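You operate a simulated robot arm through the tools that you are given. There is no shell and no other tool. Be economical: measure what you need, move in short steps, check, and stop when the job is done.

The job below is to be done with a simulated two-armed robot. You get a single attempt, and the scene is never put back.

TASK
Take the cap off the short sleeve and lay it down on the pale workbench. Put two of the black weights from the long table on the top of the small chest. Any order will do.

It is judged by the outcome, as a careful person would: the job done as asked, and still so three seconds after it is handed in. It fails if anything else is knocked over, pushed out of place, dropped, spilled or broken. Lids that push on must go on centred and level and be pressed home; caps that screw on are set level and turned clockwise until they are tight.

THE ROBOT
Two 7-joint arms with two-finger grippers on one trunk, on a base that drives. Base frame: it is fixed to the floor where the robot stands at the start and does not move with it; the origin is under the middle of the robot, x ahead of it, y to its left, z up; the surface under the hand at the start is at about z = 0.78. Units: m, degrees, N and s.
The left shoulder is at the start at [0.06, 0.123, 0.945], the right one opposite. With the tool pointing down near the work surface each hand reaches from about 0.34 to 0.8 m from the robot's upright axis, wherever it stands, measured 20 degrees to its own side. Places, roughly: black weight [-4.25, -9.75, 0.75]; top of the small chest (16x44 cm) [-3.92, -10.06, 0.92]. Payload 1.47 kg a hand.
The TCP of each hand is the grasp point between the finger pads, 0.016 m short of the fingertips. In the tool frame z runs along the fingers and y along their closing line. Largest opening 0.087 m; the body of the gripper starts 0.055 m behind the TCP.
Orientation is that of the tool frame in the base frame, as [roll, pitch, yaw] about the fixed x, y, z axes, in that order (R = Rz(yaw) Ry(pitch) Rx(roll)). With the fingers straight down and closing along the base's y, the tool's x points along the base's -x, its y along +y and its z along -z.

THE INTERFACE
- The arms move only by the tool send_rows. It takes "left_commands", "right_commands" or both (then of equal length, played together; a hand with none holds still); each is one flat list of numbers, 7 for each row, row after row: the shift along the base's x, y, z in mm, then the turn, a rotation vector about the base's x, y, z in degrees, then the closure in counts, from 0 (fully open) to 255 (shut). In form: [tx, ty, tz, rx, ry, rz, claw, tx, ty, tz, rx, ry, rz, claw, ...]. A call has 1 to 12 rows; each row shifts and turns the commanded pose from where the row before left it. A row lasts 0.2 s, in which the tool goes at most 0.05 m and 8.6 degrees; a call with a longer step from one row to the next is refused whole, and so is a gripper value outside its range. Where a pose cannot be reached the arm comes as near as it can. A force on the tool above 40 N (or 10 N above the force at the start of the call, whichever is more), or a blocked arm, ends the call early, and 0.2 s more pass. Each finger travels about 0.153 m/s and halts on what it meets, pressing with about 27 N; the grip force reading is that of the motor and also rises with nothing between the fingers. The clock runs only during rows and for 0.2 s after the last one: add rows that do not move to give the fingers time. It gives the time, the measured TCP pose, the force on the tool (base axes), the opening and the grip force at its end, in the units of the frame above (readings bear some noise), with the torque about the TCP (base axes, N m) and any sound that the robot's microphone picked up.
- Cameras (640 x 400 px; columns grow to the right, rows downward): "scene" is now at [0.0906, -0.034, 1.511]; the picture's right is [-0.36, -0.93, 0.00], its down [-0.61, 0.24, -0.75] and it looks along [0.70, -0.27, -0.66] (base axes); focal length 261 px, centre (320, 200). "left" rides on the left gripper at [0.073, -0.012, -0.09] in its tool frame; the picture's right is [0.16, 0.99, 0.00], its down [-0.72, 0.12, -0.68] and it looks along [-0.67, 0.11, 0.73] (tool axes); focal length 247 px, centre (320, 200). "right" rides on the right gripper at [0.073, 0.012, -0.09] in its tool frame; the picture's right is [-0.16, 0.99, 0.00], its down [-0.72, -0.12, -0.68] and it looks along [-0.67, -0.11, 0.73] (tool axes); focal length 247 px, centre (320, 200). There is no depth. A picture from a camera that has moved, and an enlarged one, comes with that camera's place and axes in the base frame and with its lens.
- capture(camera): a new picture of that camera. No time passes.
- raise_lower(by): slides the trunk up (or, below 0, down) by that many m; the arms and the scene camera ride with it, the base frame stays. It gives what a move gives, with no picture.
- base_move(legs): drives the robot by 1 to 6 legs, each [ahead, left, turn to the left] in m, m and degrees, along the robot's own axes; the way and the turn of a leg run together, so that a leg with both is an arc; at most 1.5 m and 180 degrees a leg. The arms and the cameras ride along, it lands a little off, and it stops where it bumps. It gives what a move gives.
- turn_head(pan, tilt): turns the head with the scene camera to pan (to the left, within 120 degrees either way) and tilt (down, from -29 to 69), counted from straight ahead of the robot. It gives what a move gives.
- enlarge(camera, box): a new picture of the part [left, top, right, bottom] of that camera's present view, enlarged. No time passes.
- hand_in(): hands the job in; it is judged then, once.

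Go step by step. Nothing tells you exact positions but the pictures and the camera data: compare them with the known pose of the tool, close in by small moves and look again before you grip or let go. The budget is 165 turns and 130 pictures, counting those below and the enlarged ones. Unless the task says otherwise, let go and move clear before handing in.

The tools are called after "Call:" by a JSON object that holds its "method" and its "body". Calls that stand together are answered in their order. send_rows: Moves the arms, as the interface text tells. Its arguments: {"type":"object","properties":{"left_commands":{"type":"array","items":{"type":"number"}},"right_commands":{"type":"array","items":{"type":"number"}}},"required":[]} The other tools are called the same way: raise_lower (by) slides the trunk up or down; base_move (legs) drives the base; turn_head (pan, tilt) turns the head that bears the scene camera; capture (camera) takes a picture; enlarge (camera, box) takes an enlarged picture of a part of a camera's view; hand_in () hands the job in.

At the start:

```text
t: 0.0
left_ee_pos: [0.4954, 0.037, 1.066]
left_orientation: [180.0, 0.0, -180.0]
left_wrist_force: [0.3, -0.4, 0.1]
left_moment: [0.0, 0.03, 0.03]
left_width: 0.0867
left_grip_force: 0.0
right_ee_pos: [0.4142, -0.4914, 1.1555]
right_orientation: [179.9, -0.1, -179.9]
right_wrist_force: [0.7, -1.0, -0.2]
right_moment: [0.01, -0.01, -0.02]
right_width: 0.0869
right_grip_force: 0.1
trunk travel left (down, up): [-0.1, 0.13]
robot x, y, heading: [-0.0014, 0.0007, 0.1]
head pan, tilt: [-21.3, 41.0]
```

scene: 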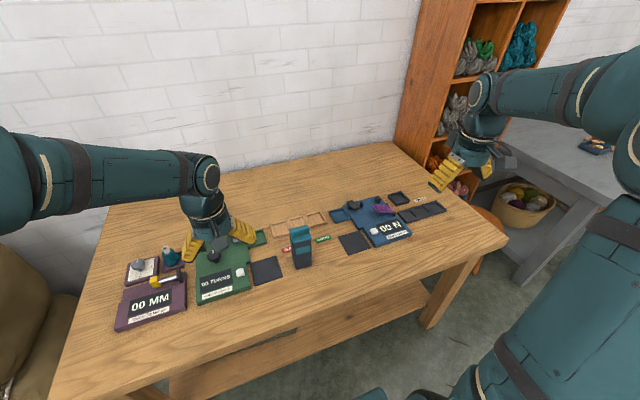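
right: 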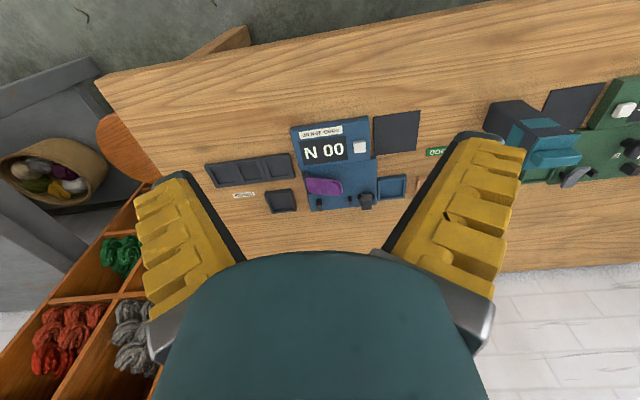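
left: 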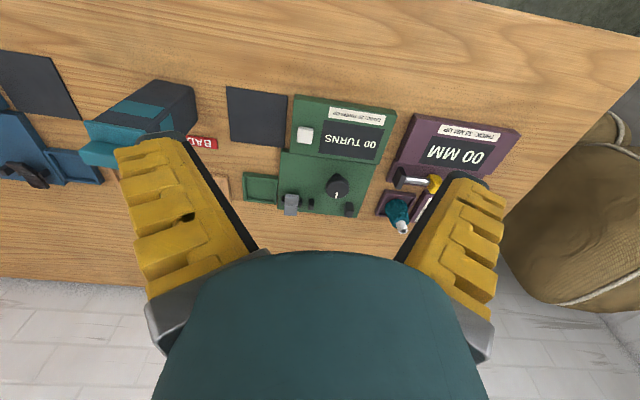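

I see a wooden bench with gauges in front of me; neither the weights nor the sleeve are here yet. I'll look around with the head.

Call:
{"method": "turn_head", "body": {"pan": -70, "tilt": 15}}

Call:
{"method": "capture", "body": {"camera": "scene"}}

Call:
{"method": "turn_head", "body": {"pan": -118, "tilt": 12}}

Call:
{"method": "capture", "body": {"camera": "scene"}}

Call:
{"method": "turn_head", "body": {"pan": 100, "tilt": 12}}

Call:
{"method": "capture", "body": {"camera": "scene"}}

```text
t: 1.2
left_ee_pos: [0.496, 0.0377, 1.0664]
left_orientation: [180.0, -0.1, 179.9]
left_wrist_force: [-0.3, -1.0, -0.6]
left_moment: [0.02, 0.0, 0.01]
left_width: 0.087
left_grip_force: 0.0
right_ee_pos: [0.4144, -0.4917, 1.1566]
right_orientation: [179.9, 0.1, 180.0]
right_wrist_force: [0.2, 0.1, 0.6]
right_moment: [-0.02, 0.01, -0.01]
right_width: 0.0869
right_grip_force: 0.0
trunk travel left (down, up): [-0.1, 0.13]
robot x, y, heading: [0.0001, 0.0009, 0.1]
head pan, tilt: [-70.0, 15.0]
```

```text
126 pictures are left
camera scene: at [0.044, -0.0912, 1.5519], right [-0.94, -0.34, 0.0], down [-0.09, 0.24, -0.97], along [0.33, -0.91, -0.26], focal length 261 px, centre (320, 200)
```

scene: 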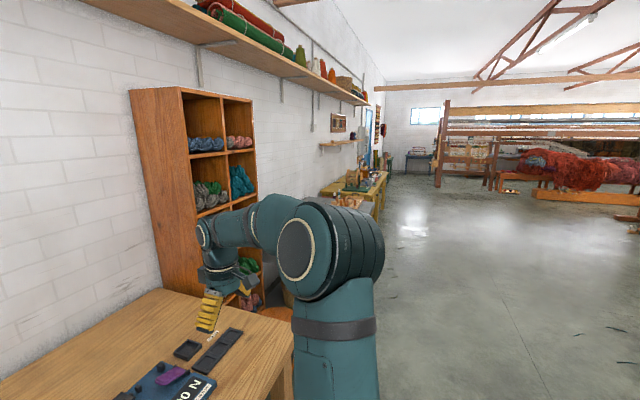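

```text
t: 2.3
left_ee_pos: [0.4962, 0.0364, 1.0664]
left_orientation: [-179.9, 0.0, -180.0]
left_wrist_force: [-0.4, 0.6, -0.7]
left_moment: [0.03, -0.04, 0.01]
left_width: 0.0872
left_grip_force: 0.0
right_ee_pos: [0.4152, -0.4925, 1.1568]
right_orientation: [-180.0, 0.1, 180.0]
right_wrist_force: [-0.4, 0.2, 0.6]
right_moment: [0.01, -0.03, -0.01]
right_width: 0.0871
right_grip_force: 0.1
trunk travel left (down, up): [-0.1, 0.13]
robot x, y, heading: [-0.0001, 0.0005, 0.1]
head pan, tilt: [-118.0, 12.0]
```

```text
125 pictures are left
camera scene: at [-0.0317, -0.0857, 1.5569], right [-0.88, 0.47, 0.0], down [0.1, 0.18, -0.98], along [-0.46, -0.86, -0.21], focal length 261 px, centre (320, 200)
```

scene: 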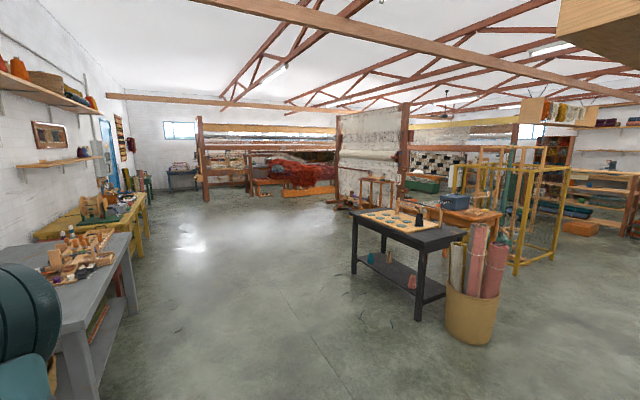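

```text
t: 5.5
left_ee_pos: [0.4967, 0.0367, 1.0652]
left_orientation: [-180.0, 0.1, 179.9]
left_wrist_force: [-0.5, 0.1, -0.3]
left_moment: [-0.02, -0.01, -0.03]
left_width: 0.0869
left_grip_force: 0.1
right_ee_pos: [0.4147, -0.491, 1.1556]
right_orientation: [-180.0, 0.0, 179.9]
right_wrist_force: [-0.1, 0.7, -1.4]
right_moment: [0.0, 0.0, 0.01]
right_width: 0.087
right_grip_force: 0.2
trunk travel left (down, up): [-0.1, 0.13]
robot x, y, heading: [-0.0039, -0.0012, 0.1]
head pan, tilt: [100.0, 12.0]
```

```text
124 pictures are left
camera scene: at [-0.0042, 0.0884, 1.5569], right [0.98, 0.17, 0.0], down [0.04, -0.2, -0.98], along [-0.17, 0.96, -0.21], focal length 261 px, centre (320, 200)
```

scene: 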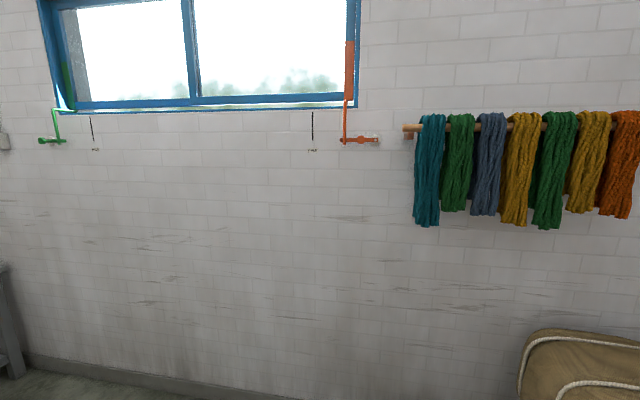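

The front bench is pale wood with gauge boards; I'll look at it closely for a capped sleeve before driving anywhere.

Call:
{"method": "turn_head", "body": {"pan": 0, "tilt": 50}}

Call:
{"method": "enlarge", "body": {"camera": "scene", "box": [100, 100, 540, 375]}}

Call:
{"method": "turn_head", "body": {"pan": -118, "tilt": 12}}

Call:
{"method": "enlarge", "body": {"camera": "scene", "box": [0, 120, 320, 320]}}

Call:
{"method": "enlarge", "body": {"camera": "scene", "box": [320, 110, 640, 310]}}

```text
t: 7.2
left_ee_pos: [0.496, 0.0374, 1.0653]
left_orientation: [-180.0, 0.1, -180.0]
left_wrist_force: [-0.7, 0.3, -0.5]
left_moment: [0.01, -0.01, -0.04]
left_width: 0.0871
left_grip_force: 0.1
right_ee_pos: [0.4152, -0.4917, 1.1561]
right_orientation: [180.0, 0.0, 179.9]
right_wrist_force: [-0.7, -0.5, 0.2]
right_moment: [-0.01, -0.04, 0.0]
right_width: 0.087
right_grip_force: 0.1
trunk travel left (down, up): [-0.1, 0.13]
robot x, y, heading: [-0.0006, -0.0006, -0.0]
head pan, tilt: [0.0, 50.0]
```

```text
1.45 times, centred on (320, 238) of scene
camera zoom: at [0.089, -0.0034, 1.4983], right [0.0, -1.0, 0.0], down [-0.77, 0.0, -0.64], along [0.64, 0.0, -0.77], focal length 380 px, centre (320, 146)
```

zoom: 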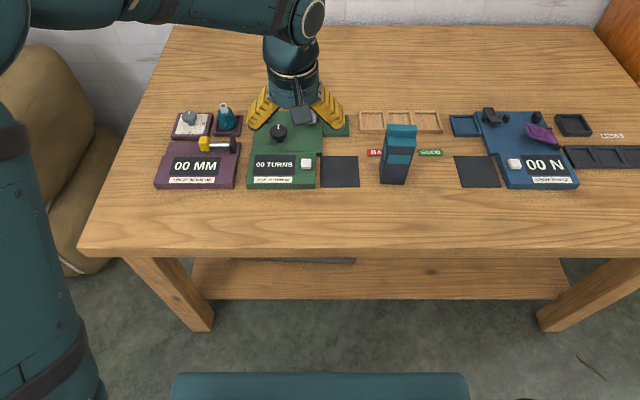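

```text
t: 9.2
left_ee_pos: [0.4973, 0.0362, 1.0654]
left_orientation: [-179.9, 0.0, 180.0]
left_wrist_force: [0.3, -0.1, -0.3]
left_moment: [-0.03, -0.01, 0.02]
left_width: 0.0872
left_grip_force: 0.1
right_ee_pos: [0.4146, -0.4918, 1.157]
right_orientation: [-180.0, -0.1, 179.9]
right_wrist_force: [-0.4, -0.9, 0.0]
right_moment: [-0.01, 0.02, -0.01]
right_width: 0.0871
right_grip_force: 0.1
trunk travel left (down, up): [-0.1, 0.13]
robot x, y, heading: [-0.0016, -0.0002, 0.1]
head pan, tilt: [-118.0, 12.0]
```

```text
2.00 times, centred on (160, 220) of scene
camera zoom: at [-0.0317, -0.0857, 1.5569], right [-0.88, 0.47, 0.0], down [0.1, 0.18, -0.98], along [-0.46, -0.86, -0.21], focal length 522 px, centre (640, 160)
```

zoom: 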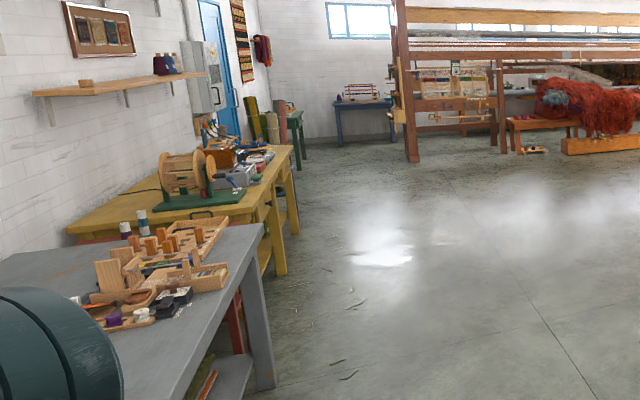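

```text
2.00 times, centred on (480, 210) of scene
camera zoom: at [-0.0317, -0.0857, 1.5569], right [-0.88, 0.47, 0.0], down [0.1, 0.18, -0.98], along [-0.46, -0.86, -0.21], focal length 522 px, centre (0, 180)
```

zoom: 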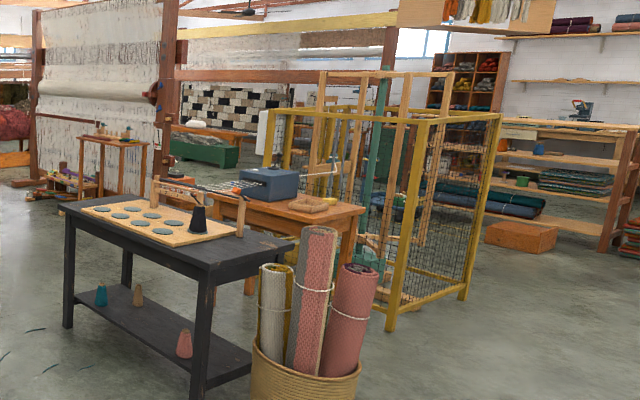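

A grey bench to the right carries what look like capped cylinders. I'll back off, turn right and approach for a closer look.

Call:
{"method": "base_move", "body": {"legs": [[-0.5, 0, 0], [0, 0, -90], [0.7, 0, 0]]}}

Call:
{"method": "turn_head", "body": {"pan": 30, "tilt": 25}}

Call:
{"method": "capture", "body": {"camera": "scene"}}

Call:
{"method": "turn_head", "body": {"pan": -100, "tilt": 10}}

Call:
{"method": "capture", "body": {"camera": "scene"}}

```text
t: 19.4
left_ee_pos: [-0.4574, -1.202, 1.0659]
left_orientation: [180.0, 0.1, 90.5]
left_wrist_force: [0.3, 0.4, -0.3]
left_moment: [0.03, -0.03, -0.01]
left_width: 0.0872
left_grip_force: 0.0
right_ee_pos: [-0.9868, -1.1252, 1.1568]
right_orientation: [-180.0, 0.0, 90.5]
right_wrist_force: [0.3, 0.5, 0.2]
right_moment: [0.02, 0.01, -0.04]
right_width: 0.0869
right_grip_force: 0.1
trunk travel left (down, up): [-0.1, 0.13]
robot x, y, heading: [-0.5002, -0.7075, -89.3]
head pan, tilt: [-118.0, 12.0]
```

```text
t: 21.8
left_ee_pos: [-0.4573, -1.2015, 1.0661]
left_orientation: [180.0, 0.0, 90.4]
left_wrist_force: [0.1, -0.4, 0.5]
left_moment: [-0.01, -0.04, -0.02]
left_width: 0.0872
left_grip_force: 0.1
right_ee_pos: [-0.9877, -1.1245, 1.156]
right_orientation: [-179.9, 0.0, 90.5]
right_wrist_force: [-0.4, 0.0, 0.2]
right_moment: [0.0, -0.02, -0.02]
right_width: 0.0871
right_grip_force: 0.0
trunk travel left (down, up): [-0.1, 0.13]
robot x, y, heading: [-0.4988, -0.7076, -89.6]
head pan, tilt: [30.0, 25.0]
```

```text
120 pictures are left
camera scene: at [-0.4494, -0.7989, 1.5358], right [-0.86, -0.51, 0.0], down [-0.21, 0.36, -0.91], along [0.46, -0.78, -0.42], focal length 261 px, centre (320, 200)
```

scene: 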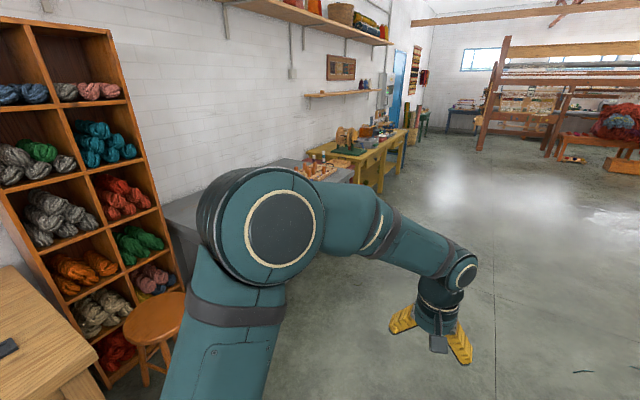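

```text
t: 23.9
left_ee_pos: [-0.458, -1.202, 1.0658]
left_orientation: [-180.0, 0.0, 90.5]
left_wrist_force: [-0.2, -0.2, -0.3]
left_moment: [0.03, 0.01, 0.01]
left_width: 0.0868
left_grip_force: 0.1
right_ee_pos: [-0.9856, -1.1247, 1.1568]
right_orientation: [-179.9, 0.1, 90.5]
right_wrist_force: [-0.3, -0.7, 0.1]
right_moment: [-0.01, -0.02, 0.0]
right_width: 0.087
right_grip_force: 0.0
trunk travel left (down, up): [-0.1, 0.13]
robot x, y, heading: [-0.4973, -0.7066, -89.6]
head pan, tilt: [-100.0, 10.0]
```

```text
119 pictures are left
camera scene: at [-0.5878, -0.7042, 1.5601], right [0.17, 0.99, 0.0], down [0.17, -0.03, -0.98], along [-0.97, 0.16, -0.17], focal length 261 px, centre (320, 200)
```

scene: 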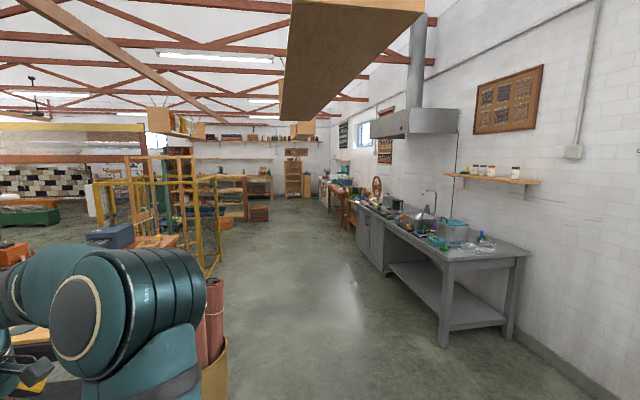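

The room is a weaving shop with many benches. I'll drive on down the aisle, viewing the grey and yellow benches on the left.

Call:
{"method": "base_move", "body": {"legs": [[1.2, 0, 0]]}}

Call:
{"method": "turn_head", "body": {"pan": 60, "tilt": 25}}

Call:
{"method": "capture", "body": {"camera": "scene"}}

Call:
{"method": "turn_head", "body": {"pan": -30, "tilt": 10}}

Call:
{"method": "capture", "body": {"camera": "scene"}}

```text
t: 30.0
left_ee_pos: [-0.4344, -2.4114, 1.0656]
left_orientation: [-180.0, -0.1, 91.1]
left_wrist_force: [-0.7, -0.2, 0.6]
left_moment: [0.03, 0.02, -0.01]
left_width: 0.087
left_grip_force: 0.0
right_ee_pos: [-0.9646, -2.341, 1.1562]
right_orientation: [-180.0, 0.0, 91.1]
right_wrist_force: [0.4, 0.0, 0.3]
right_moment: [0.04, 0.01, 0.04]
right_width: 0.0866
right_grip_force: 0.1
trunk travel left (down, up): [-0.1, 0.13]
robot x, y, heading: [-0.4809, -1.9162, -89.0]
head pan, tilt: [-100.0, 10.0]
```

```text
t: 32.5
left_ee_pos: [-0.4344, -2.4116, 1.0662]
left_orientation: [-180.0, 0.0, 91.1]
left_wrist_force: [-0.6, 0.3, -0.3]
left_moment: [0.02, 0.02, -0.02]
left_width: 0.0868
left_grip_force: 0.0
right_ee_pos: [-0.9647, -2.3403, 1.1564]
right_orientation: [180.0, 0.0, 91.1]
right_wrist_force: [0.7, 1.0, 0.7]
right_moment: [-0.02, 0.01, 0.03]
right_width: 0.087
right_grip_force: 0.1
trunk travel left (down, up): [-0.1, 0.13]
robot x, y, heading: [-0.4791, -1.918, -88.7]
head pan, tilt: [60.0, 25.0]
```

```text
118 pictures are left
camera scene: at [-0.3983, -1.9737, 1.5358], right [-0.48, -0.88, 0.0], down [-0.37, 0.2, -0.91], along [0.79, -0.44, -0.42], focal length 261 px, centre (320, 200)
```

scene: 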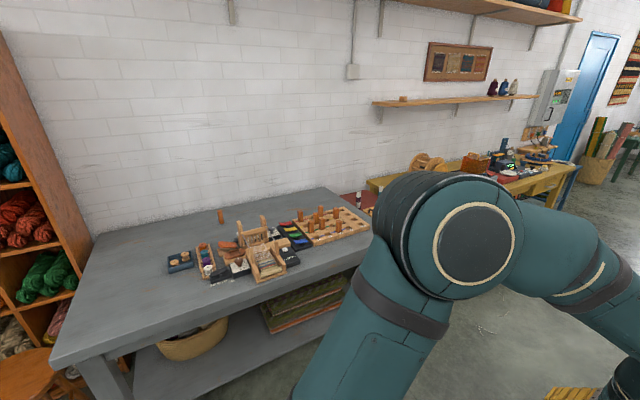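

```text
t: 34.1
left_ee_pos: [-0.4347, -2.411, 1.0663]
left_orientation: [-180.0, 0.0, 91.1]
left_wrist_force: [0.3, -0.5, -0.3]
left_moment: [0.0, 0.0, -0.04]
left_width: 0.0867
left_grip_force: 0.0
right_ee_pos: [-0.9642, -2.3401, 1.1554]
right_orientation: [179.9, 0.0, 91.2]
right_wrist_force: [0.4, 0.0, 0.0]
right_moment: [0.02, 0.0, 0.07]
right_width: 0.0868
right_grip_force: 0.0
trunk travel left (down, up): [-0.1, 0.13]
robot x, y, heading: [-0.4809, -1.9161, -88.5]
head pan, tilt: [-30.0, 10.0]
```

```text
117 pictures are left
camera scene: at [-0.5238, -2.0106, 1.5601], right [-0.88, 0.48, 0.0], down [0.08, 0.15, -0.98], along [-0.47, -0.86, -0.17], focal length 261 px, centre (320, 200)
```

scene: 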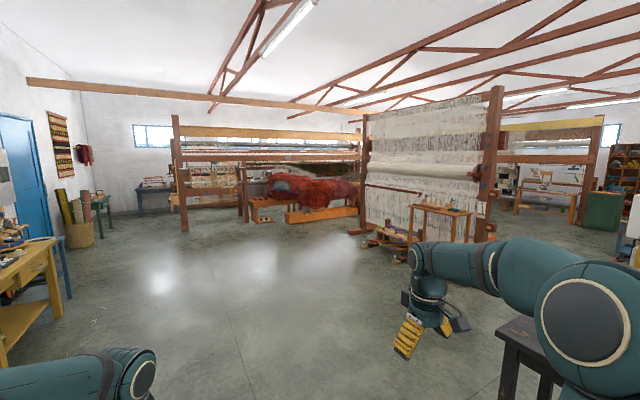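

The long table is likely behind the loom at the far end. I'll advance and also check the yellow bench on the way.

Call:
{"method": "base_move", "body": {"legs": [[1.3, 0, -1]]}}

Call:
{"method": "turn_head", "body": {"pan": 80, "tilt": 25}}

Call:
{"method": "capture", "body": {"camera": "scene"}}

Call:
{"method": "base_move", "body": {"legs": [[1.5, 0, 0]]}}

Call:
{"method": "turn_head", "body": {"pan": 0, "tilt": 12}}

Call:
{"method": "capture", "body": {"camera": "scene"}}

Call:
{"method": "turn_head", "body": {"pan": -60, "tilt": 12}}

Call:
{"method": "capture", "body": {"camera": "scene"}}

```text
t: 40.6
left_ee_pos: [-0.4147, -3.7154, 1.0658]
left_orientation: [-180.0, 0.0, 90.8]
left_wrist_force: [-0.6, -0.4, 0.3]
left_moment: [-0.01, 0.01, 0.0]
left_width: 0.087
left_grip_force: 0.1
right_ee_pos: [-0.9442, -3.6437, 1.1563]
right_orientation: [179.9, 0.0, 90.8]
right_wrist_force: [-0.6, -0.6, 1.5]
right_moment: [0.03, 0.03, -0.01]
right_width: 0.087
right_grip_force: 0.0
trunk travel left (down, up): [-0.1, 0.13]
robot x, y, heading: [-0.4581, -3.2189, -89.1]
head pan, tilt: [-30.0, 10.0]
```

```text
t: 42.5
left_ee_pos: [-0.4147, -3.7153, 1.0649]
left_orientation: [-180.0, 0.0, 90.8]
left_wrist_force: [-0.4, -0.3, -0.3]
left_moment: [-0.01, 0.01, 0.0]
left_width: 0.0873
left_grip_force: 0.1
right_ee_pos: [-0.9435, -3.6416, 1.1558]
right_orientation: [179.9, 0.0, 90.9]
right_wrist_force: [-0.1, 0.3, 0.1]
right_moment: [-0.02, 0.01, -0.01]
right_width: 0.0869
right_grip_force: 0.0
trunk travel left (down, up): [-0.1, 0.13]
robot x, y, heading: [-0.4574, -3.2176, -89.1]
head pan, tilt: [80.0, 25.0]
```

```text
116 pictures are left
camera scene: at [-0.3658, -3.2487, 1.5358], right [-0.16, -0.99, 0.0], down [-0.42, 0.07, -0.91], along [0.89, -0.15, -0.42], focal length 261 px, centre (320, 200)
```

scene: 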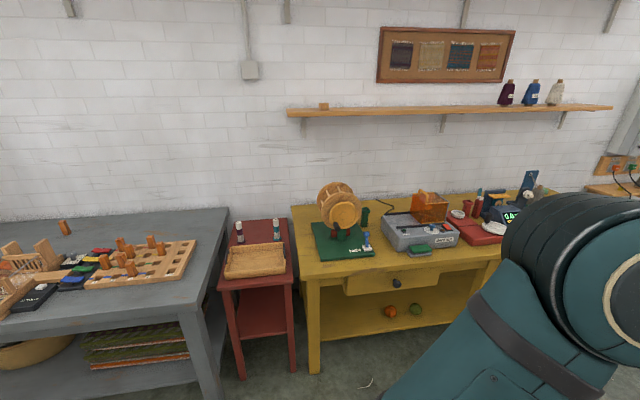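

```text
t: 49.9
left_ee_pos: [-0.3895, -5.2028, 1.066]
left_orientation: [180.0, 0.1, 91.1]
left_wrist_force: [-0.4, 0.9, -0.7]
left_moment: [-0.03, -0.02, 0.02]
left_width: 0.0867
left_grip_force: 0.0
right_ee_pos: [-0.9193, -5.1322, 1.1559]
right_orientation: [180.0, 0.0, 91.1]
right_wrist_force: [0.2, -0.5, 0.5]
right_moment: [-0.01, 0.03, -0.04]
right_width: 0.0872
right_grip_force: 0.1
trunk travel left (down, up): [-0.1, 0.13]
robot x, y, heading: [-0.4359, -4.706, -89.1]
head pan, tilt: [80.0, 25.0]
```

```text
t: 51.4
left_ee_pos: [-0.3894, -5.2032, 1.0669]
left_orientation: [-180.0, 0.0, 91.0]
left_wrist_force: [-0.1, 0.3, -0.4]
left_moment: [-0.01, -0.02, 0.01]
left_width: 0.0871
left_grip_force: 0.0
right_ee_pos: [-0.9187, -5.1311, 1.1572]
right_orientation: [-179.9, 0.0, 91.0]
right_wrist_force: [0.1, 0.1, -0.1]
right_moment: [-0.02, 0.0, 0.0]
right_width: 0.0871
right_grip_force: 0.0
trunk travel left (down, up): [-0.1, 0.13]
robot x, y, heading: [-0.4319, -4.7102, -89.2]
head pan, tilt: [0.0, 12.0]
```

```text
115 pictures are left
camera scene: at [-0.4311, -4.814, 1.5569], right [-1.0, -0.02, 0.0], down [0.0, 0.21, -0.98], along [0.02, -0.98, -0.21], focal length 261 px, centre (320, 200)
```

scene: 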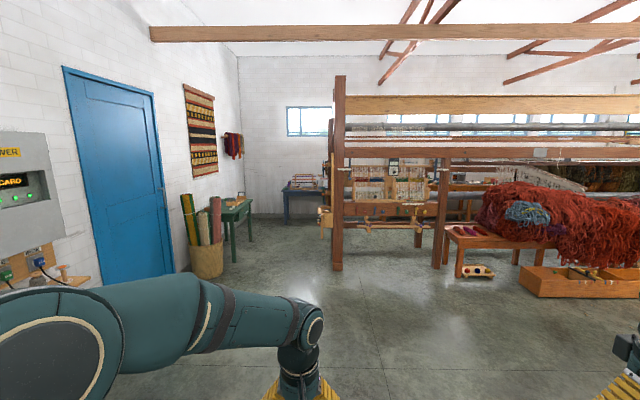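

```text
t: 52.7
left_ee_pos: [-0.3892, -5.203, 1.0665]
left_orientation: [-180.0, 0.1, 90.9]
left_wrist_force: [0.2, 0.1, 0.5]
left_moment: [-0.01, 0.02, 0.0]
left_width: 0.087
left_grip_force: 0.0
right_ee_pos: [-0.9197, -5.131, 1.1565]
right_orientation: [180.0, 0.0, 91.1]
right_wrist_force: [-0.5, -0.8, 0.8]
right_moment: [0.0, -0.01, -0.01]
right_width: 0.087
right_grip_force: 0.2
trunk travel left (down, up): [-0.1, 0.13]
robot x, y, heading: [-0.4364, -4.7045, -89.0]
head pan, tilt: [-60.0, 12.0]
```

```text
114 pictures are left
camera scene: at [-0.5127, -4.7689, 1.5569], right [-0.52, 0.86, 0.0], down [0.18, 0.11, -0.98], along [-0.84, -0.5, -0.21], focal length 261 px, centre (320, 200)
```

scene: 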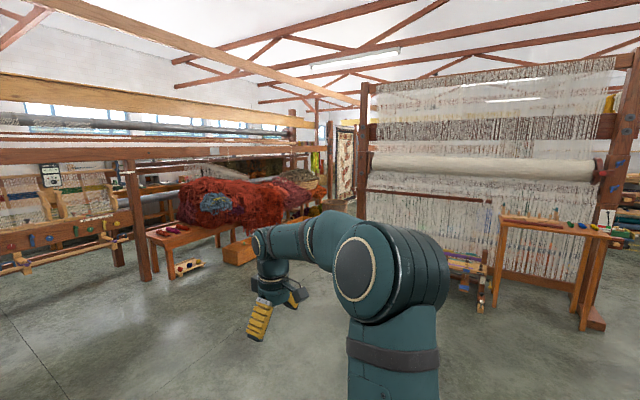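

A small red stand held two capped cylinders (possible sleeves). I'll go forward to see the far-left passage behind the loom.

Call:
{"method": "base_move", "body": {"legs": [[1.5, 0.3, 0], [0.6, 0.2, 0]]}}

Call:
{"method": "turn_head", "body": {"pan": 0, "tilt": 20}}

Call:
{"method": "capture", "body": {"camera": "scene"}}

Call:
{"method": "turn_head", "body": {"pan": -50, "tilt": 12}}

Call:
{"method": "capture", "body": {"camera": "scene"}}

```text
refused: leg 1 is longer than a leg can be; nothing moved
```

```text
t: 54.0
left_ee_pos: [-0.3884, -5.2027, 1.0669]
left_orientation: [-180.0, 0.0, 91.0]
left_wrist_force: [-0.7, -0.6, -0.2]
left_moment: [0.05, 0.01, -0.05]
left_width: 0.087
left_grip_force: 0.1
right_ee_pos: [-0.9196, -5.1313, 1.1554]
right_orientation: [179.9, 0.0, 91.1]
right_wrist_force: [0.3, 0.5, -0.2]
right_moment: [-0.01, 0.0, -0.02]
right_width: 0.087
right_grip_force: 0.1
trunk travel left (down, up): [-0.1, 0.13]
robot x, y, heading: [-0.4383, -4.709, -89.2]
head pan, tilt: [0.0, 20.0]
```

```text
113 pictures are left
camera scene: at [-0.4312, -4.8139, 1.5438], right [-1.0, -0.02, 0.0], down [-0.01, 0.34, -0.94], along [0.02, -0.94, -0.34], focal length 261 px, centre (320, 200)
```

scene: 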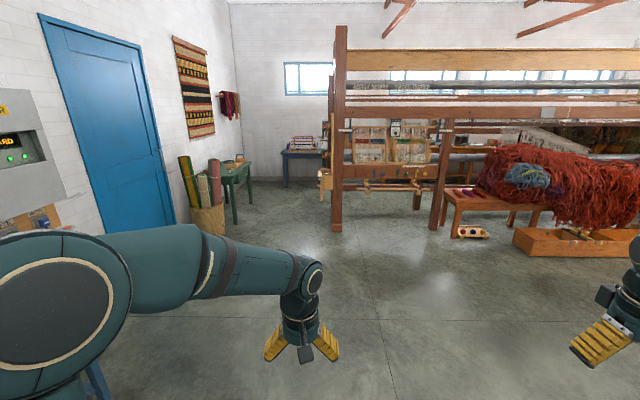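

```text
t: 55.2
left_ee_pos: [-0.3888, -5.2034, 1.0669]
left_orientation: [180.0, 0.0, 91.0]
left_wrist_force: [0.0, 0.0, 0.0]
left_moment: [-0.04, 0.0, -0.03]
left_width: 0.0869
left_grip_force: 0.1
right_ee_pos: [-0.9197, -5.1304, 1.1563]
right_orientation: [-179.9, 0.0, 91.0]
right_wrist_force: [0.3, -0.2, 0.8]
right_moment: [0.0, -0.03, -0.01]
right_width: 0.0872
right_grip_force: 0.0
trunk travel left (down, up): [-0.1, 0.13]
robot x, y, heading: [-0.4357, -4.7074, -89.0]
head pan, tilt: [-50.0, 12.0]
```

```text
112 pictures are left
camera scene: at [-0.5031, -4.7821, 1.5569], right [-0.66, 0.75, 0.0], down [0.16, 0.14, -0.98], along [-0.74, -0.64, -0.21], focal length 261 px, centre (320, 200)
```

scene: 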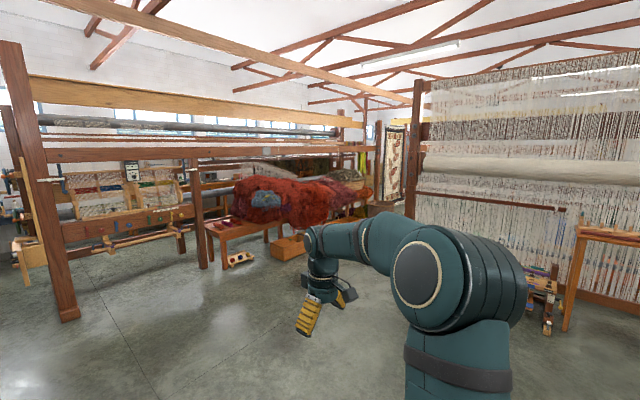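

Call:
{"method": "base_move", "body": {"legs": [[1.4, 0.3, 0], [0.6, 0.3, 0]]}}

Call:
{"method": "turn_head", "body": {"pan": 0, "tilt": 20}}

Call:
{"method": "capture", "body": {"camera": "scene"}}

Call:
{"method": "turn_head", "body": {"pan": -50, "tilt": 12}}

Call:
{"method": "capture", "body": {"camera": "scene"}}

```text
t: 65.6
left_ee_pos: [0.2229, -7.1857, 1.0663]
left_orientation: [180.0, 0.0, 90.8]
left_wrist_force: [0.4, 0.2, -0.7]
left_moment: [-0.02, 0.01, -0.01]
left_width: 0.0868
left_grip_force: 0.1
right_ee_pos: [-0.3061, -7.1118, 1.1571]
right_orientation: [-179.9, 0.1, 90.8]
right_wrist_force: [0.6, -1.1, 0.6]
right_moment: [-0.03, -0.01, -0.01]
right_width: 0.0872
right_grip_force: 0.1
trunk travel left (down, up): [-0.1, 0.13]
robot x, y, heading: [0.1793, -6.6899, -89.1]
head pan, tilt: [-50.0, 12.0]
```

```text
t: 66.8
left_ee_pos: [0.2236, -7.1864, 1.0664]
left_orientation: [-180.0, -0.1, 90.8]
left_wrist_force: [0.1, 0.7, -0.1]
left_moment: [0.01, 0.01, 0.03]
left_width: 0.0871
left_grip_force: 0.0
right_ee_pos: [-0.3068, -7.1116, 1.1562]
right_orientation: [180.0, -0.1, 90.7]
right_wrist_force: [0.0, -0.1, 0.1]
right_moment: [0.03, 0.03, 0.0]
right_width: 0.0872
right_grip_force: 0.1
trunk travel left (down, up): [-0.1, 0.13]
robot x, y, heading: [0.1818, -6.6876, -89.2]
head pan, tilt: [0.0, 20.0]
```

```text
111 pictures are left
camera scene: at [0.1823, -6.7962, 1.5439], right [-1.0, -0.01, 0.0], down [0.0, 0.34, -0.94], along [0.01, -0.94, -0.34], focal length 261 px, centre (320, 200)
```

scene: 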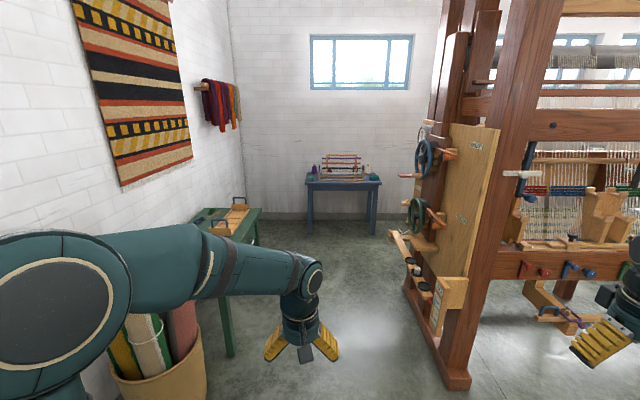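

```text
t: 67.9
left_ee_pos: [0.2234, -7.1844, 1.0671]
left_orientation: [180.0, 0.0, 90.8]
left_wrist_force: [0.6, 0.0, -0.5]
left_moment: [-0.03, -0.01, -0.01]
left_width: 0.0871
left_grip_force: 0.1
right_ee_pos: [-0.3058, -7.112, 1.1562]
right_orientation: [180.0, 0.0, 90.7]
right_wrist_force: [-0.1, 0.0, 0.4]
right_moment: [-0.01, 0.02, 0.03]
right_width: 0.0871
right_grip_force: 0.0
trunk travel left (down, up): [-0.1, 0.13]
robot x, y, heading: [0.1779, -6.6908, -89.3]
head pan, tilt: [-50.0, 12.0]
```

```text
110 pictures are left
camera scene: at [0.1105, -6.7642, 1.5569], right [-0.65, 0.76, 0.0], down [0.16, 0.14, -0.98], along [-0.74, -0.64, -0.21], focal length 261 px, centre (320, 200)
```

scene: 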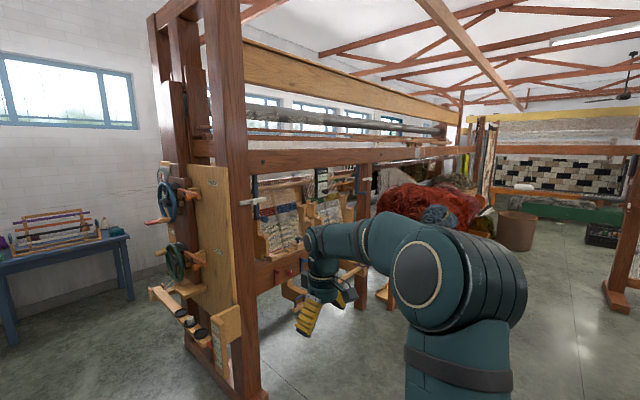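

The passage on the left of the loom is passable. I'll tuck the right hand in and drive through to see behind the loom.

Call:
{"method": "send_rows", "body": {"right_commands": [48, 0, 0, 0, 0, 0, 0, 48, 0, 0, 0, 0, 0, 0, 48, 0, 0, 0, 0, 0, 0, 48, 0, 0, 0, 0, 0, 0, 48, 0, 0, 0, 0, 0, 0]}}

Call:
{"method": "base_move", "body": {"legs": [[1.5, 0, 0]]}}

Call:
{"method": "turn_head", "body": {"pan": -70, "tilt": 15}}

Call:
{"method": "capture", "body": {"camera": "scene"}}

```text
t: 69.1
left_ee_pos: [0.2246, -7.1857, 1.0661]
left_orientation: [180.0, 0.0, 90.9]
left_wrist_force: [0.6, 0.0, -0.2]
left_moment: [-0.03, 0.05, -0.02]
left_width: 0.087
left_grip_force: 0.1
right_ee_pos: [-0.0654, -7.1133, 1.1566]
right_orientation: [-179.9, 0.1, 90.9]
right_wrist_force: [0.3, 0.3, 0.4]
right_moment: [0.03, 0.03, 0.02]
right_width: 0.0869
right_grip_force: 0.1
trunk travel left (down, up): [-0.1, 0.13]
robot x, y, heading: [0.1761, -6.6901, -88.9]
head pan, tilt: [-50.0, 12.0]
```

```text
t: 76.5
left_ee_pos: [0.281, -8.6773, 1.0669]
left_orientation: [180.0, 0.0, 92.5]
left_wrist_force: [-0.1, -0.2, -0.6]
left_moment: [0.0, 0.01, 0.01]
left_width: 0.0869
left_grip_force: 0.0
right_ee_pos: [-0.0115, -8.6143, 1.155]
right_orientation: [179.9, 0.0, 92.5]
right_wrist_force: [0.0, -0.6, 0.7]
right_moment: [0.03, -0.02, 0.02]
right_width: 0.0872
right_grip_force: 0.1
trunk travel left (down, up): [-0.1, 0.13]
robot x, y, heading: [0.2214, -8.1843, -87.4]
head pan, tilt: [-50.0, 12.0]
```

```text
t: 77.4
left_ee_pos: [0.2811, -8.6771, 1.0653]
left_orientation: [180.0, 0.0, 92.5]
left_wrist_force: [0.2, -0.5, -0.4]
left_moment: [-0.02, -0.01, 0.01]
left_width: 0.0871
left_grip_force: 0.0
right_ee_pos: [-0.0118, -8.6135, 1.1568]
right_orientation: [-180.0, 0.0, 92.5]
right_wrist_force: [1.1, -0.1, 0.0]
right_moment: [-0.02, 0.0, 0.01]
right_width: 0.087
right_grip_force: 0.1
trunk travel left (down, up): [-0.1, 0.13]
robot x, y, heading: [0.2221, -8.1834, -87.6]
head pan, tilt: [-70.0, 15.0]
```

```text
109 pictures are left
camera scene: at [0.1383, -8.2325, 1.552], right [-0.38, 0.92, 0.0], down [0.24, 0.1, -0.97], along [-0.89, -0.37, -0.26], focal length 261 px, centre (320, 200)
```

scene: 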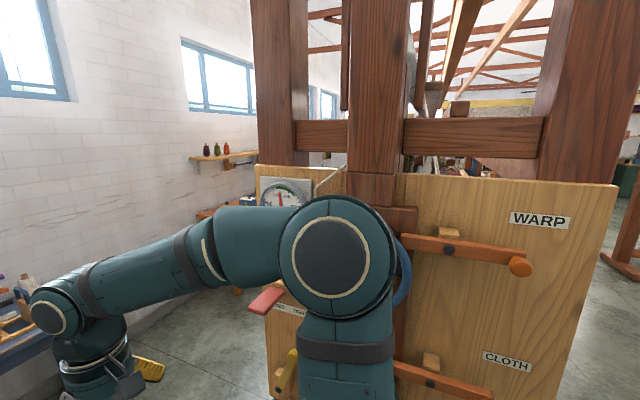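

Behind the loom is an aisle along the far wall. I'll move a bit further and look along it.

Call:
{"method": "base_move", "body": {"legs": [[0.6, 0, 0]]}}

Call:
{"method": "turn_head", "body": {"pan": -95, "tilt": 15}}

Call:
{"method": "capture", "body": {"camera": "scene"}}

Call:
{"method": "turn_head", "body": {"pan": 10, "tilt": 30}}

Call:
{"method": "capture", "body": {"camera": "scene"}}

```text
t: 80.8
left_ee_pos: [0.3004, -9.2786, 1.0667]
left_orientation: [180.0, 0.0, 92.0]
left_wrist_force: [-0.5, -0.1, 0.6]
left_moment: [0.02, 0.01, 0.01]
left_width: 0.0871
left_grip_force: 0.1
right_ee_pos: [0.0085, -9.2132, 1.1558]
right_orientation: [180.0, 0.0, 92.0]
right_wrist_force: [0.1, -0.5, 0.5]
right_moment: [0.02, -0.03, 0.0]
right_width: 0.0871
right_grip_force: 0.0
trunk travel left (down, up): [-0.1, 0.13]
robot x, y, heading: [0.2466, -8.7827, -87.9]
head pan, tilt: [-70.0, 15.0]
```

```text
t: 81.7
left_ee_pos: [0.2986, -9.2779, 1.0656]
left_orientation: [-179.9, 0.1, 92.1]
left_wrist_force: [0.2, -1.1, -0.6]
left_moment: [0.03, 0.03, 0.01]
left_width: 0.0867
left_grip_force: 0.1
right_ee_pos: [0.0079, -9.2124, 1.1564]
right_orientation: [179.9, 0.1, 92.0]
right_wrist_force: [-0.2, -0.5, 0.6]
right_moment: [-0.03, 0.0, 0.02]
right_width: 0.0869
right_grip_force: 0.1
trunk travel left (down, up): [-0.1, 0.13]
robot x, y, heading: [0.2485, -8.7839, -88.1]
head pan, tilt: [-95.0, 15.0]
```

```text
108 pictures are left
camera scene: at [0.1546, -8.7919, 1.552], right [0.05, 1.0, 0.0], down [0.26, -0.01, -0.97], along [-0.96, 0.05, -0.26], focal length 261 px, centre (320, 200)
```

scene: 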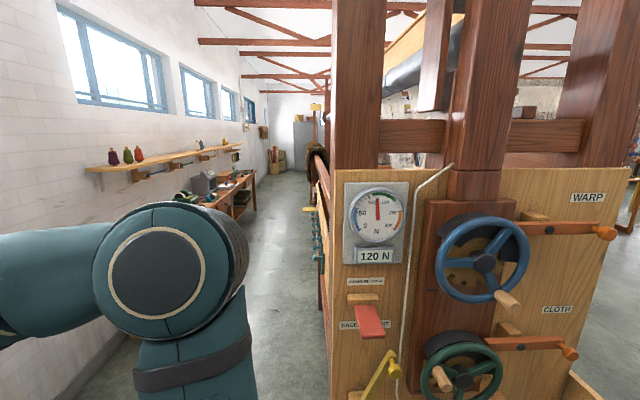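

```text
t: 83.5
left_ee_pos: [0.2997, -9.2778, 1.0665]
left_orientation: [179.9, 0.0, 92.1]
left_wrist_force: [-0.3, 0.3, 0.4]
left_moment: [0.0, -0.02, 0.0]
left_width: 0.0869
left_grip_force: 0.0
right_ee_pos: [0.008, -9.2115, 1.1554]
right_orientation: [-180.0, -0.1, 92.0]
right_wrist_force: [-0.3, 0.3, 0.1]
right_moment: [0.0, 0.04, 0.0]
right_width: 0.0873
right_grip_force: 0.0
trunk travel left (down, up): [-0.1, 0.13]
robot x, y, heading: [0.248, -8.779, -88.0]
head pan, tilt: [10.0, 30.0]
```

```text
107 pictures are left
camera scene: at [0.2666, -8.8852, 1.5278], right [-0.98, -0.21, 0.0], down [-0.1, 0.49, -0.87], along [0.18, -0.85, -0.5], focal length 261 px, centre (320, 200)
```

scene: 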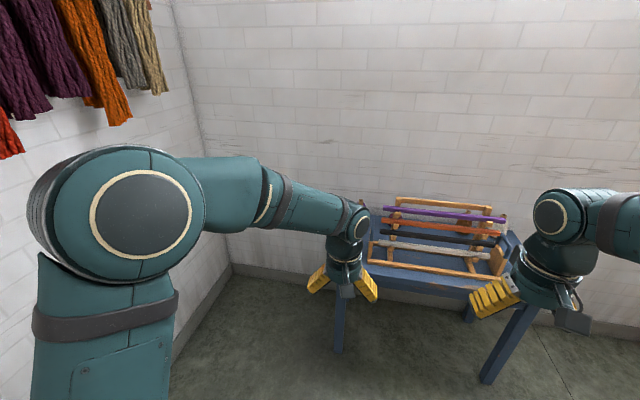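

The wall aisle leads west to the long table. I'll move ahead a bit, then turn right to face down the aisle.

Call:
{"method": "base_move", "body": {"legs": [[0.33, 0, 0], [0, 0, -92]]}}

Call:
{"method": "turn_head", "body": {"pan": 0, "tilt": 20}}

Call:
{"method": "capture", "body": {"camera": "scene"}}

```text
t: 89.5
left_ee_pos: [-0.2362, -9.1708, 1.0664]
left_orientation: [180.0, 0.0, 2.4]
left_wrist_force: [0.1, -0.4, 0.0]
left_moment: [0.02, -0.03, -0.02]
left_width: 0.0871
left_grip_force: 0.1
right_ee_pos: [-0.1715, -8.8801, 1.1568]
right_orientation: [-180.0, 0.1, 2.4]
right_wrist_force: [-0.3, 0.0, -0.2]
right_moment: [0.01, 0.01, 0.01]
right_width: 0.0872
right_grip_force: 0.0
trunk travel left (down, up): [-0.1, 0.13]
robot x, y, heading: [0.2593, -9.1125, -177.8]
head pan, tilt: [10.0, 30.0]
```

```text
t: 90.2
left_ee_pos: [-0.2362, -9.1716, 1.0668]
left_orientation: [-179.9, 0.0, 2.4]
left_wrist_force: [0.5, 0.9, 0.2]
left_moment: [-0.01, 0.0, 0.0]
left_width: 0.087
left_grip_force: 0.0
right_ee_pos: [-0.1715, -8.8797, 1.1558]
right_orientation: [-179.9, 0.0, 2.4]
right_wrist_force: [-0.2, 0.0, 0.2]
right_moment: [-0.01, 0.01, 0.0]
right_width: 0.0869
right_grip_force: 0.1
trunk travel left (down, up): [-0.1, 0.13]
robot x, y, heading: [0.2587, -9.1137, -177.7]
head pan, tilt: [0.0, 20.0]
```

```text
106 pictures are left
camera scene: at [0.1573, -9.122, 1.5438], right [-0.04, 1.0, 0.0], down [0.34, 0.01, -0.94], along [-0.94, -0.04, -0.34], focal length 261 px, centre (320, 200)
```

scene: 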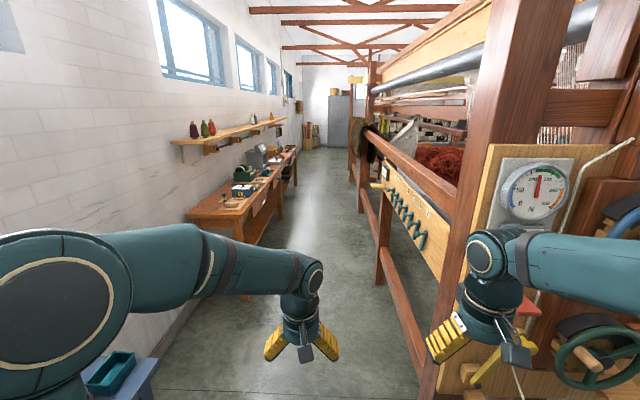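

The long table runs along the wall on the left from x≈-1.6. I'll drive down the aisle and inspect it.

Call:
{"method": "base_move", "body": {"legs": [[1.5, 0, -2]]}}

Call:
{"method": "turn_head", "body": {"pan": 35, "tilt": 25}}

Call:
{"method": "capture", "body": {"camera": "scene"}}

```text
t: 97.6
left_ee_pos: [-1.7234, -9.1983, 1.0668]
left_orientation: [180.0, 0.0, 0.8]
left_wrist_force: [-1.0, 0.1, 0.3]
left_moment: [-0.04, 0.01, -0.03]
left_width: 0.0871
left_grip_force: 0.1
right_ee_pos: [-1.6509, -8.9092, 1.1554]
right_orientation: [180.0, 0.1, 0.7]
right_wrist_force: [0.2, -0.4, 0.2]
right_moment: [-0.06, 0.01, 0.01]
right_width: 0.0869
right_grip_force: 0.1
trunk travel left (down, up): [-0.1, 0.13]
robot x, y, heading: [-1.2251, -9.1528, -179.3]
head pan, tilt: [0.0, 20.0]
```

```text
t: 98.6
left_ee_pos: [-1.7212, -9.1989, 1.0668]
left_orientation: [-180.0, 0.0, 0.7]
left_wrist_force: [0.4, -0.1, -0.4]
left_moment: [-0.04, 0.01, 0.0]
left_width: 0.087
left_grip_force: 0.1
right_ee_pos: [-1.6497, -8.9099, 1.1557]
right_orientation: [179.9, 0.1, 0.8]
right_wrist_force: [-0.2, 0.2, 0.2]
right_moment: [0.01, 0.05, 0.01]
right_width: 0.0869
right_grip_force: 0.0
trunk travel left (down, up): [-0.1, 0.13]
robot x, y, heading: [-1.2259, -9.1552, -179.1]
head pan, tilt: [35.0, 25.0]
```

```text
105 pictures are left
camera scene: at [-1.3097, -9.2128, 1.5358], right [-0.58, 0.81, 0.0], down [0.34, 0.25, -0.91], along [-0.74, -0.53, -0.42], focal length 261 px, centre (320, 200)
```

scene: 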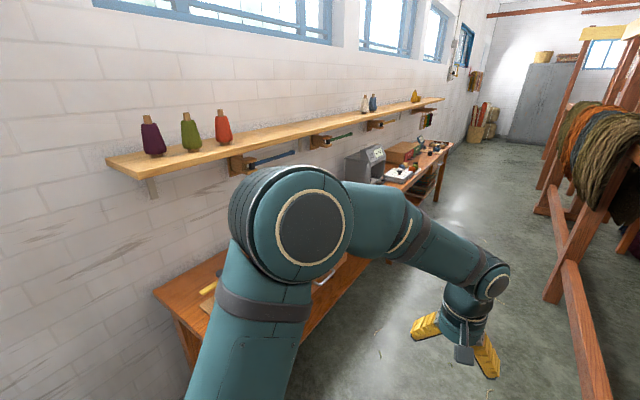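

The chest and a pale scale tray are visible farther along. I'll drive on to about x = -2.7 and look again.

Call:
{"method": "base_move", "body": {"legs": [[1.45, 0, -1]]}}

Call:
{"method": "turn_head", "body": {"pan": 30, "tilt": 28}}

Call:
{"method": "capture", "body": {"camera": "scene"}}

Call:
{"method": "turn_head", "body": {"pan": 95, "tilt": 25}}

Call:
{"method": "capture", "body": {"camera": "scene"}}

```text
t: 106.0
left_ee_pos: [-3.2116, -9.1712, 1.0665]
left_orientation: [-179.9, 0.1, -1.5]
left_wrist_force: [0.1, 0.4, 0.1]
left_moment: [-0.02, -0.02, 0.0]
left_width: 0.0869
left_grip_force: 0.0
right_ee_pos: [-3.1277, -8.8847, 1.1561]
right_orientation: [180.0, -0.1, -1.5]
right_wrist_force: [0.5, -0.6, -0.9]
right_moment: [0.05, 0.0, 0.02]
right_width: 0.0868
right_grip_force: 0.0
trunk travel left (down, up): [-0.1, 0.13]
robot x, y, heading: [-2.7163, -9.1499, 178.6]
head pan, tilt: [35.0, 25.0]
```

```text
t: 106.6
left_ee_pos: [-3.2108, -9.1724, 1.0666]
left_orientation: [180.0, 0.0, -1.5]
left_wrist_force: [0.6, 0.6, -0.2]
left_moment: [0.01, 0.0, 0.01]
left_width: 0.0871
left_grip_force: 0.0
right_ee_pos: [-3.1278, -8.8848, 1.1559]
right_orientation: [180.0, 0.0, -1.6]
right_wrist_force: [0.7, 0.0, 0.1]
right_moment: [0.03, 0.02, 0.01]
right_width: 0.0872
right_grip_force: 0.0
trunk travel left (down, up): [-0.1, 0.13]
robot x, y, heading: [-2.7155, -9.1487, 178.3]
head pan, tilt: [30.0, 28.0]
```

```text
104 pictures are left
camera scene: at [-2.8028, -9.1939, 1.531], right [-0.48, 0.88, 0.0], down [0.41, 0.22, -0.88], along [-0.78, -0.42, -0.47], focal length 261 px, centre (320, 200)
```

scene: 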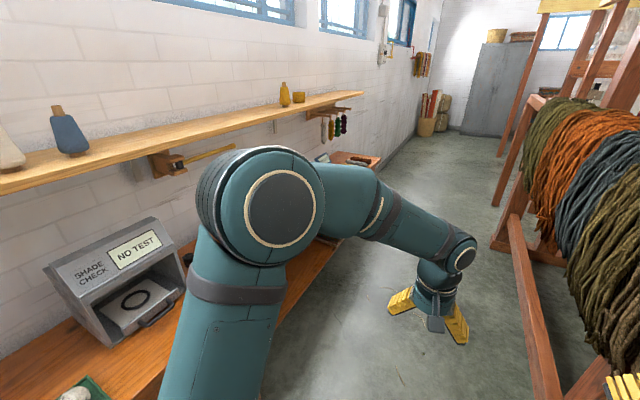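

```text
t: 108.0
left_ee_pos: [-3.2105, -9.1712, 1.0659]
left_orientation: [-180.0, 0.1, -1.4]
left_wrist_force: [0.8, -0.5, -0.3]
left_moment: [-0.01, -0.02, 0.0]
left_width: 0.087
left_grip_force: 0.1
right_ee_pos: [-3.1284, -8.8845, 1.1562]
right_orientation: [180.0, -0.1, -1.5]
right_wrist_force: [0.4, -0.6, 0.3]
right_moment: [-0.02, -0.02, -0.01]
right_width: 0.0871
right_grip_force: 0.1
trunk travel left (down, up): [-0.1, 0.13]
robot x, y, heading: [-2.7125, -9.1473, 178.5]
head pan, tilt: [95.0, 25.0]
```

```text
103 pictures are left
camera scene: at [-2.7171, -9.2422, 1.5357], right [-1.0, -0.06, 0.0], down [-0.03, 0.42, -0.91], along [0.06, -0.9, -0.42], focal length 261 px, centre (320, 200)
```

scene: 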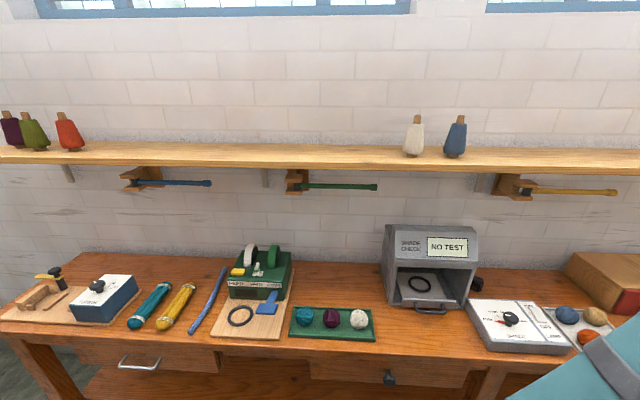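

I'll continue to about x = -4 where the chest and weights should be.

Call:
{"method": "base_move", "body": {"legs": [[1.3, 0, 1]]}}

Call:
{"method": "turn_head", "body": {"pan": 88, "tilt": 30}}

Call:
{"method": "capture", "body": {"camera": "scene"}}

Call:
{"method": "turn_head", "body": {"pan": 0, "tilt": 15}}

Call:
{"method": "capture", "body": {"camera": "scene"}}

```text
t: 114.5
left_ee_pos: [-4.4972, -9.151, 1.0674]
left_orientation: [180.0, 0.0, -0.8]
left_wrist_force: [0.0, 0.2, 0.9]
left_moment: [-0.01, -0.03, 0.0]
left_width: 0.087
left_grip_force: 0.0
right_ee_pos: [-4.4156, -8.8633, 1.1542]
right_orientation: [180.0, -0.1, -0.7]
right_wrist_force: [-0.2, -0.3, 0.2]
right_moment: [0.0, -0.04, 0.04]
right_width: 0.087
right_grip_force: 0.1
trunk travel left (down, up): [-0.1, 0.13]
robot x, y, heading: [-4.0002, -9.1218, 179.1]
head pan, tilt: [95.0, 25.0]
```

```text
t: 115.2
left_ee_pos: [-4.4972, -9.1519, 1.066]
left_orientation: [-180.0, 0.0, -0.8]
left_wrist_force: [-0.4, 0.9, 0.2]
left_moment: [-0.02, -0.02, 0.0]
left_width: 0.0869
left_grip_force: 0.1
right_ee_pos: [-4.4159, -8.8633, 1.1566]
right_orientation: [180.0, 0.0, -0.7]
right_wrist_force: [-0.3, 0.1, 0.3]
right_moment: [-0.03, -0.02, 0.01]
right_width: 0.087
right_grip_force: 0.1
trunk travel left (down, up): [-0.1, 0.13]
robot x, y, heading: [-3.9968, -9.1196, 179.1]
head pan, tilt: [88.0, 30.0]
```

```text
102 pictures are left
camera scene: at [-4.0124, -9.2151, 1.5278], right [-1.0, 0.05, 0.0], down [0.02, 0.5, -0.87], along [-0.04, -0.87, -0.5], focal length 261 px, centre (320, 200)
```

scene: 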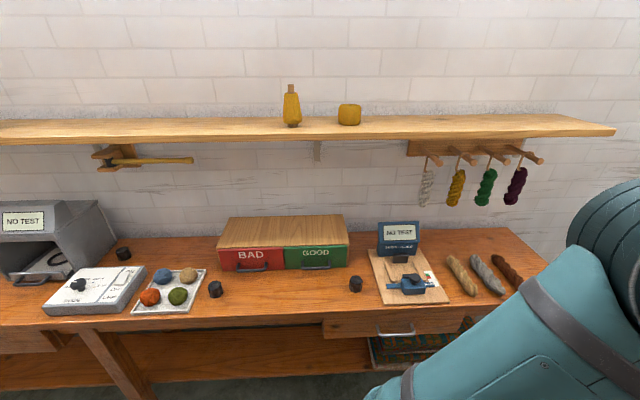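

```text
t: 116.8
left_ee_pos: [-4.4967, -9.1514, 1.0664]
left_orientation: [-180.0, 0.0, -0.8]
left_wrist_force: [-0.6, -0.3, 0.2]
left_moment: [0.0, -0.02, 0.0]
left_width: 0.087
left_grip_force: 0.0
right_ee_pos: [-4.4167, -8.8643, 1.1558]
right_orientation: [179.9, -0.1, -0.8]
right_wrist_force: [-0.7, -0.1, -0.1]
right_moment: [0.0, 0.0, -0.01]
right_width: 0.0871
right_grip_force: 0.0
trunk travel left (down, up): [-0.1, 0.13]
robot x, y, heading: [-4.0008, -9.1154, 179.1]
head pan, tilt: [0.0, 15.0]
```

```text
101 pictures are left
camera scene: at [-4.1015, -9.1234, 1.552], right [0.01, 1.0, 0.0], down [0.26, 0.0, -0.97], along [-0.97, 0.01, -0.26], focal length 261 px, centre (320, 200)
```

scene: 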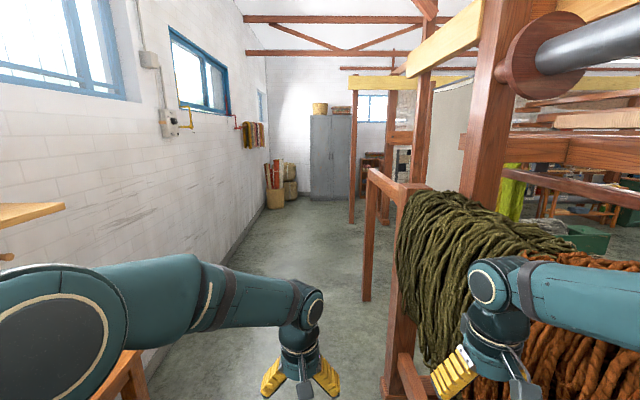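

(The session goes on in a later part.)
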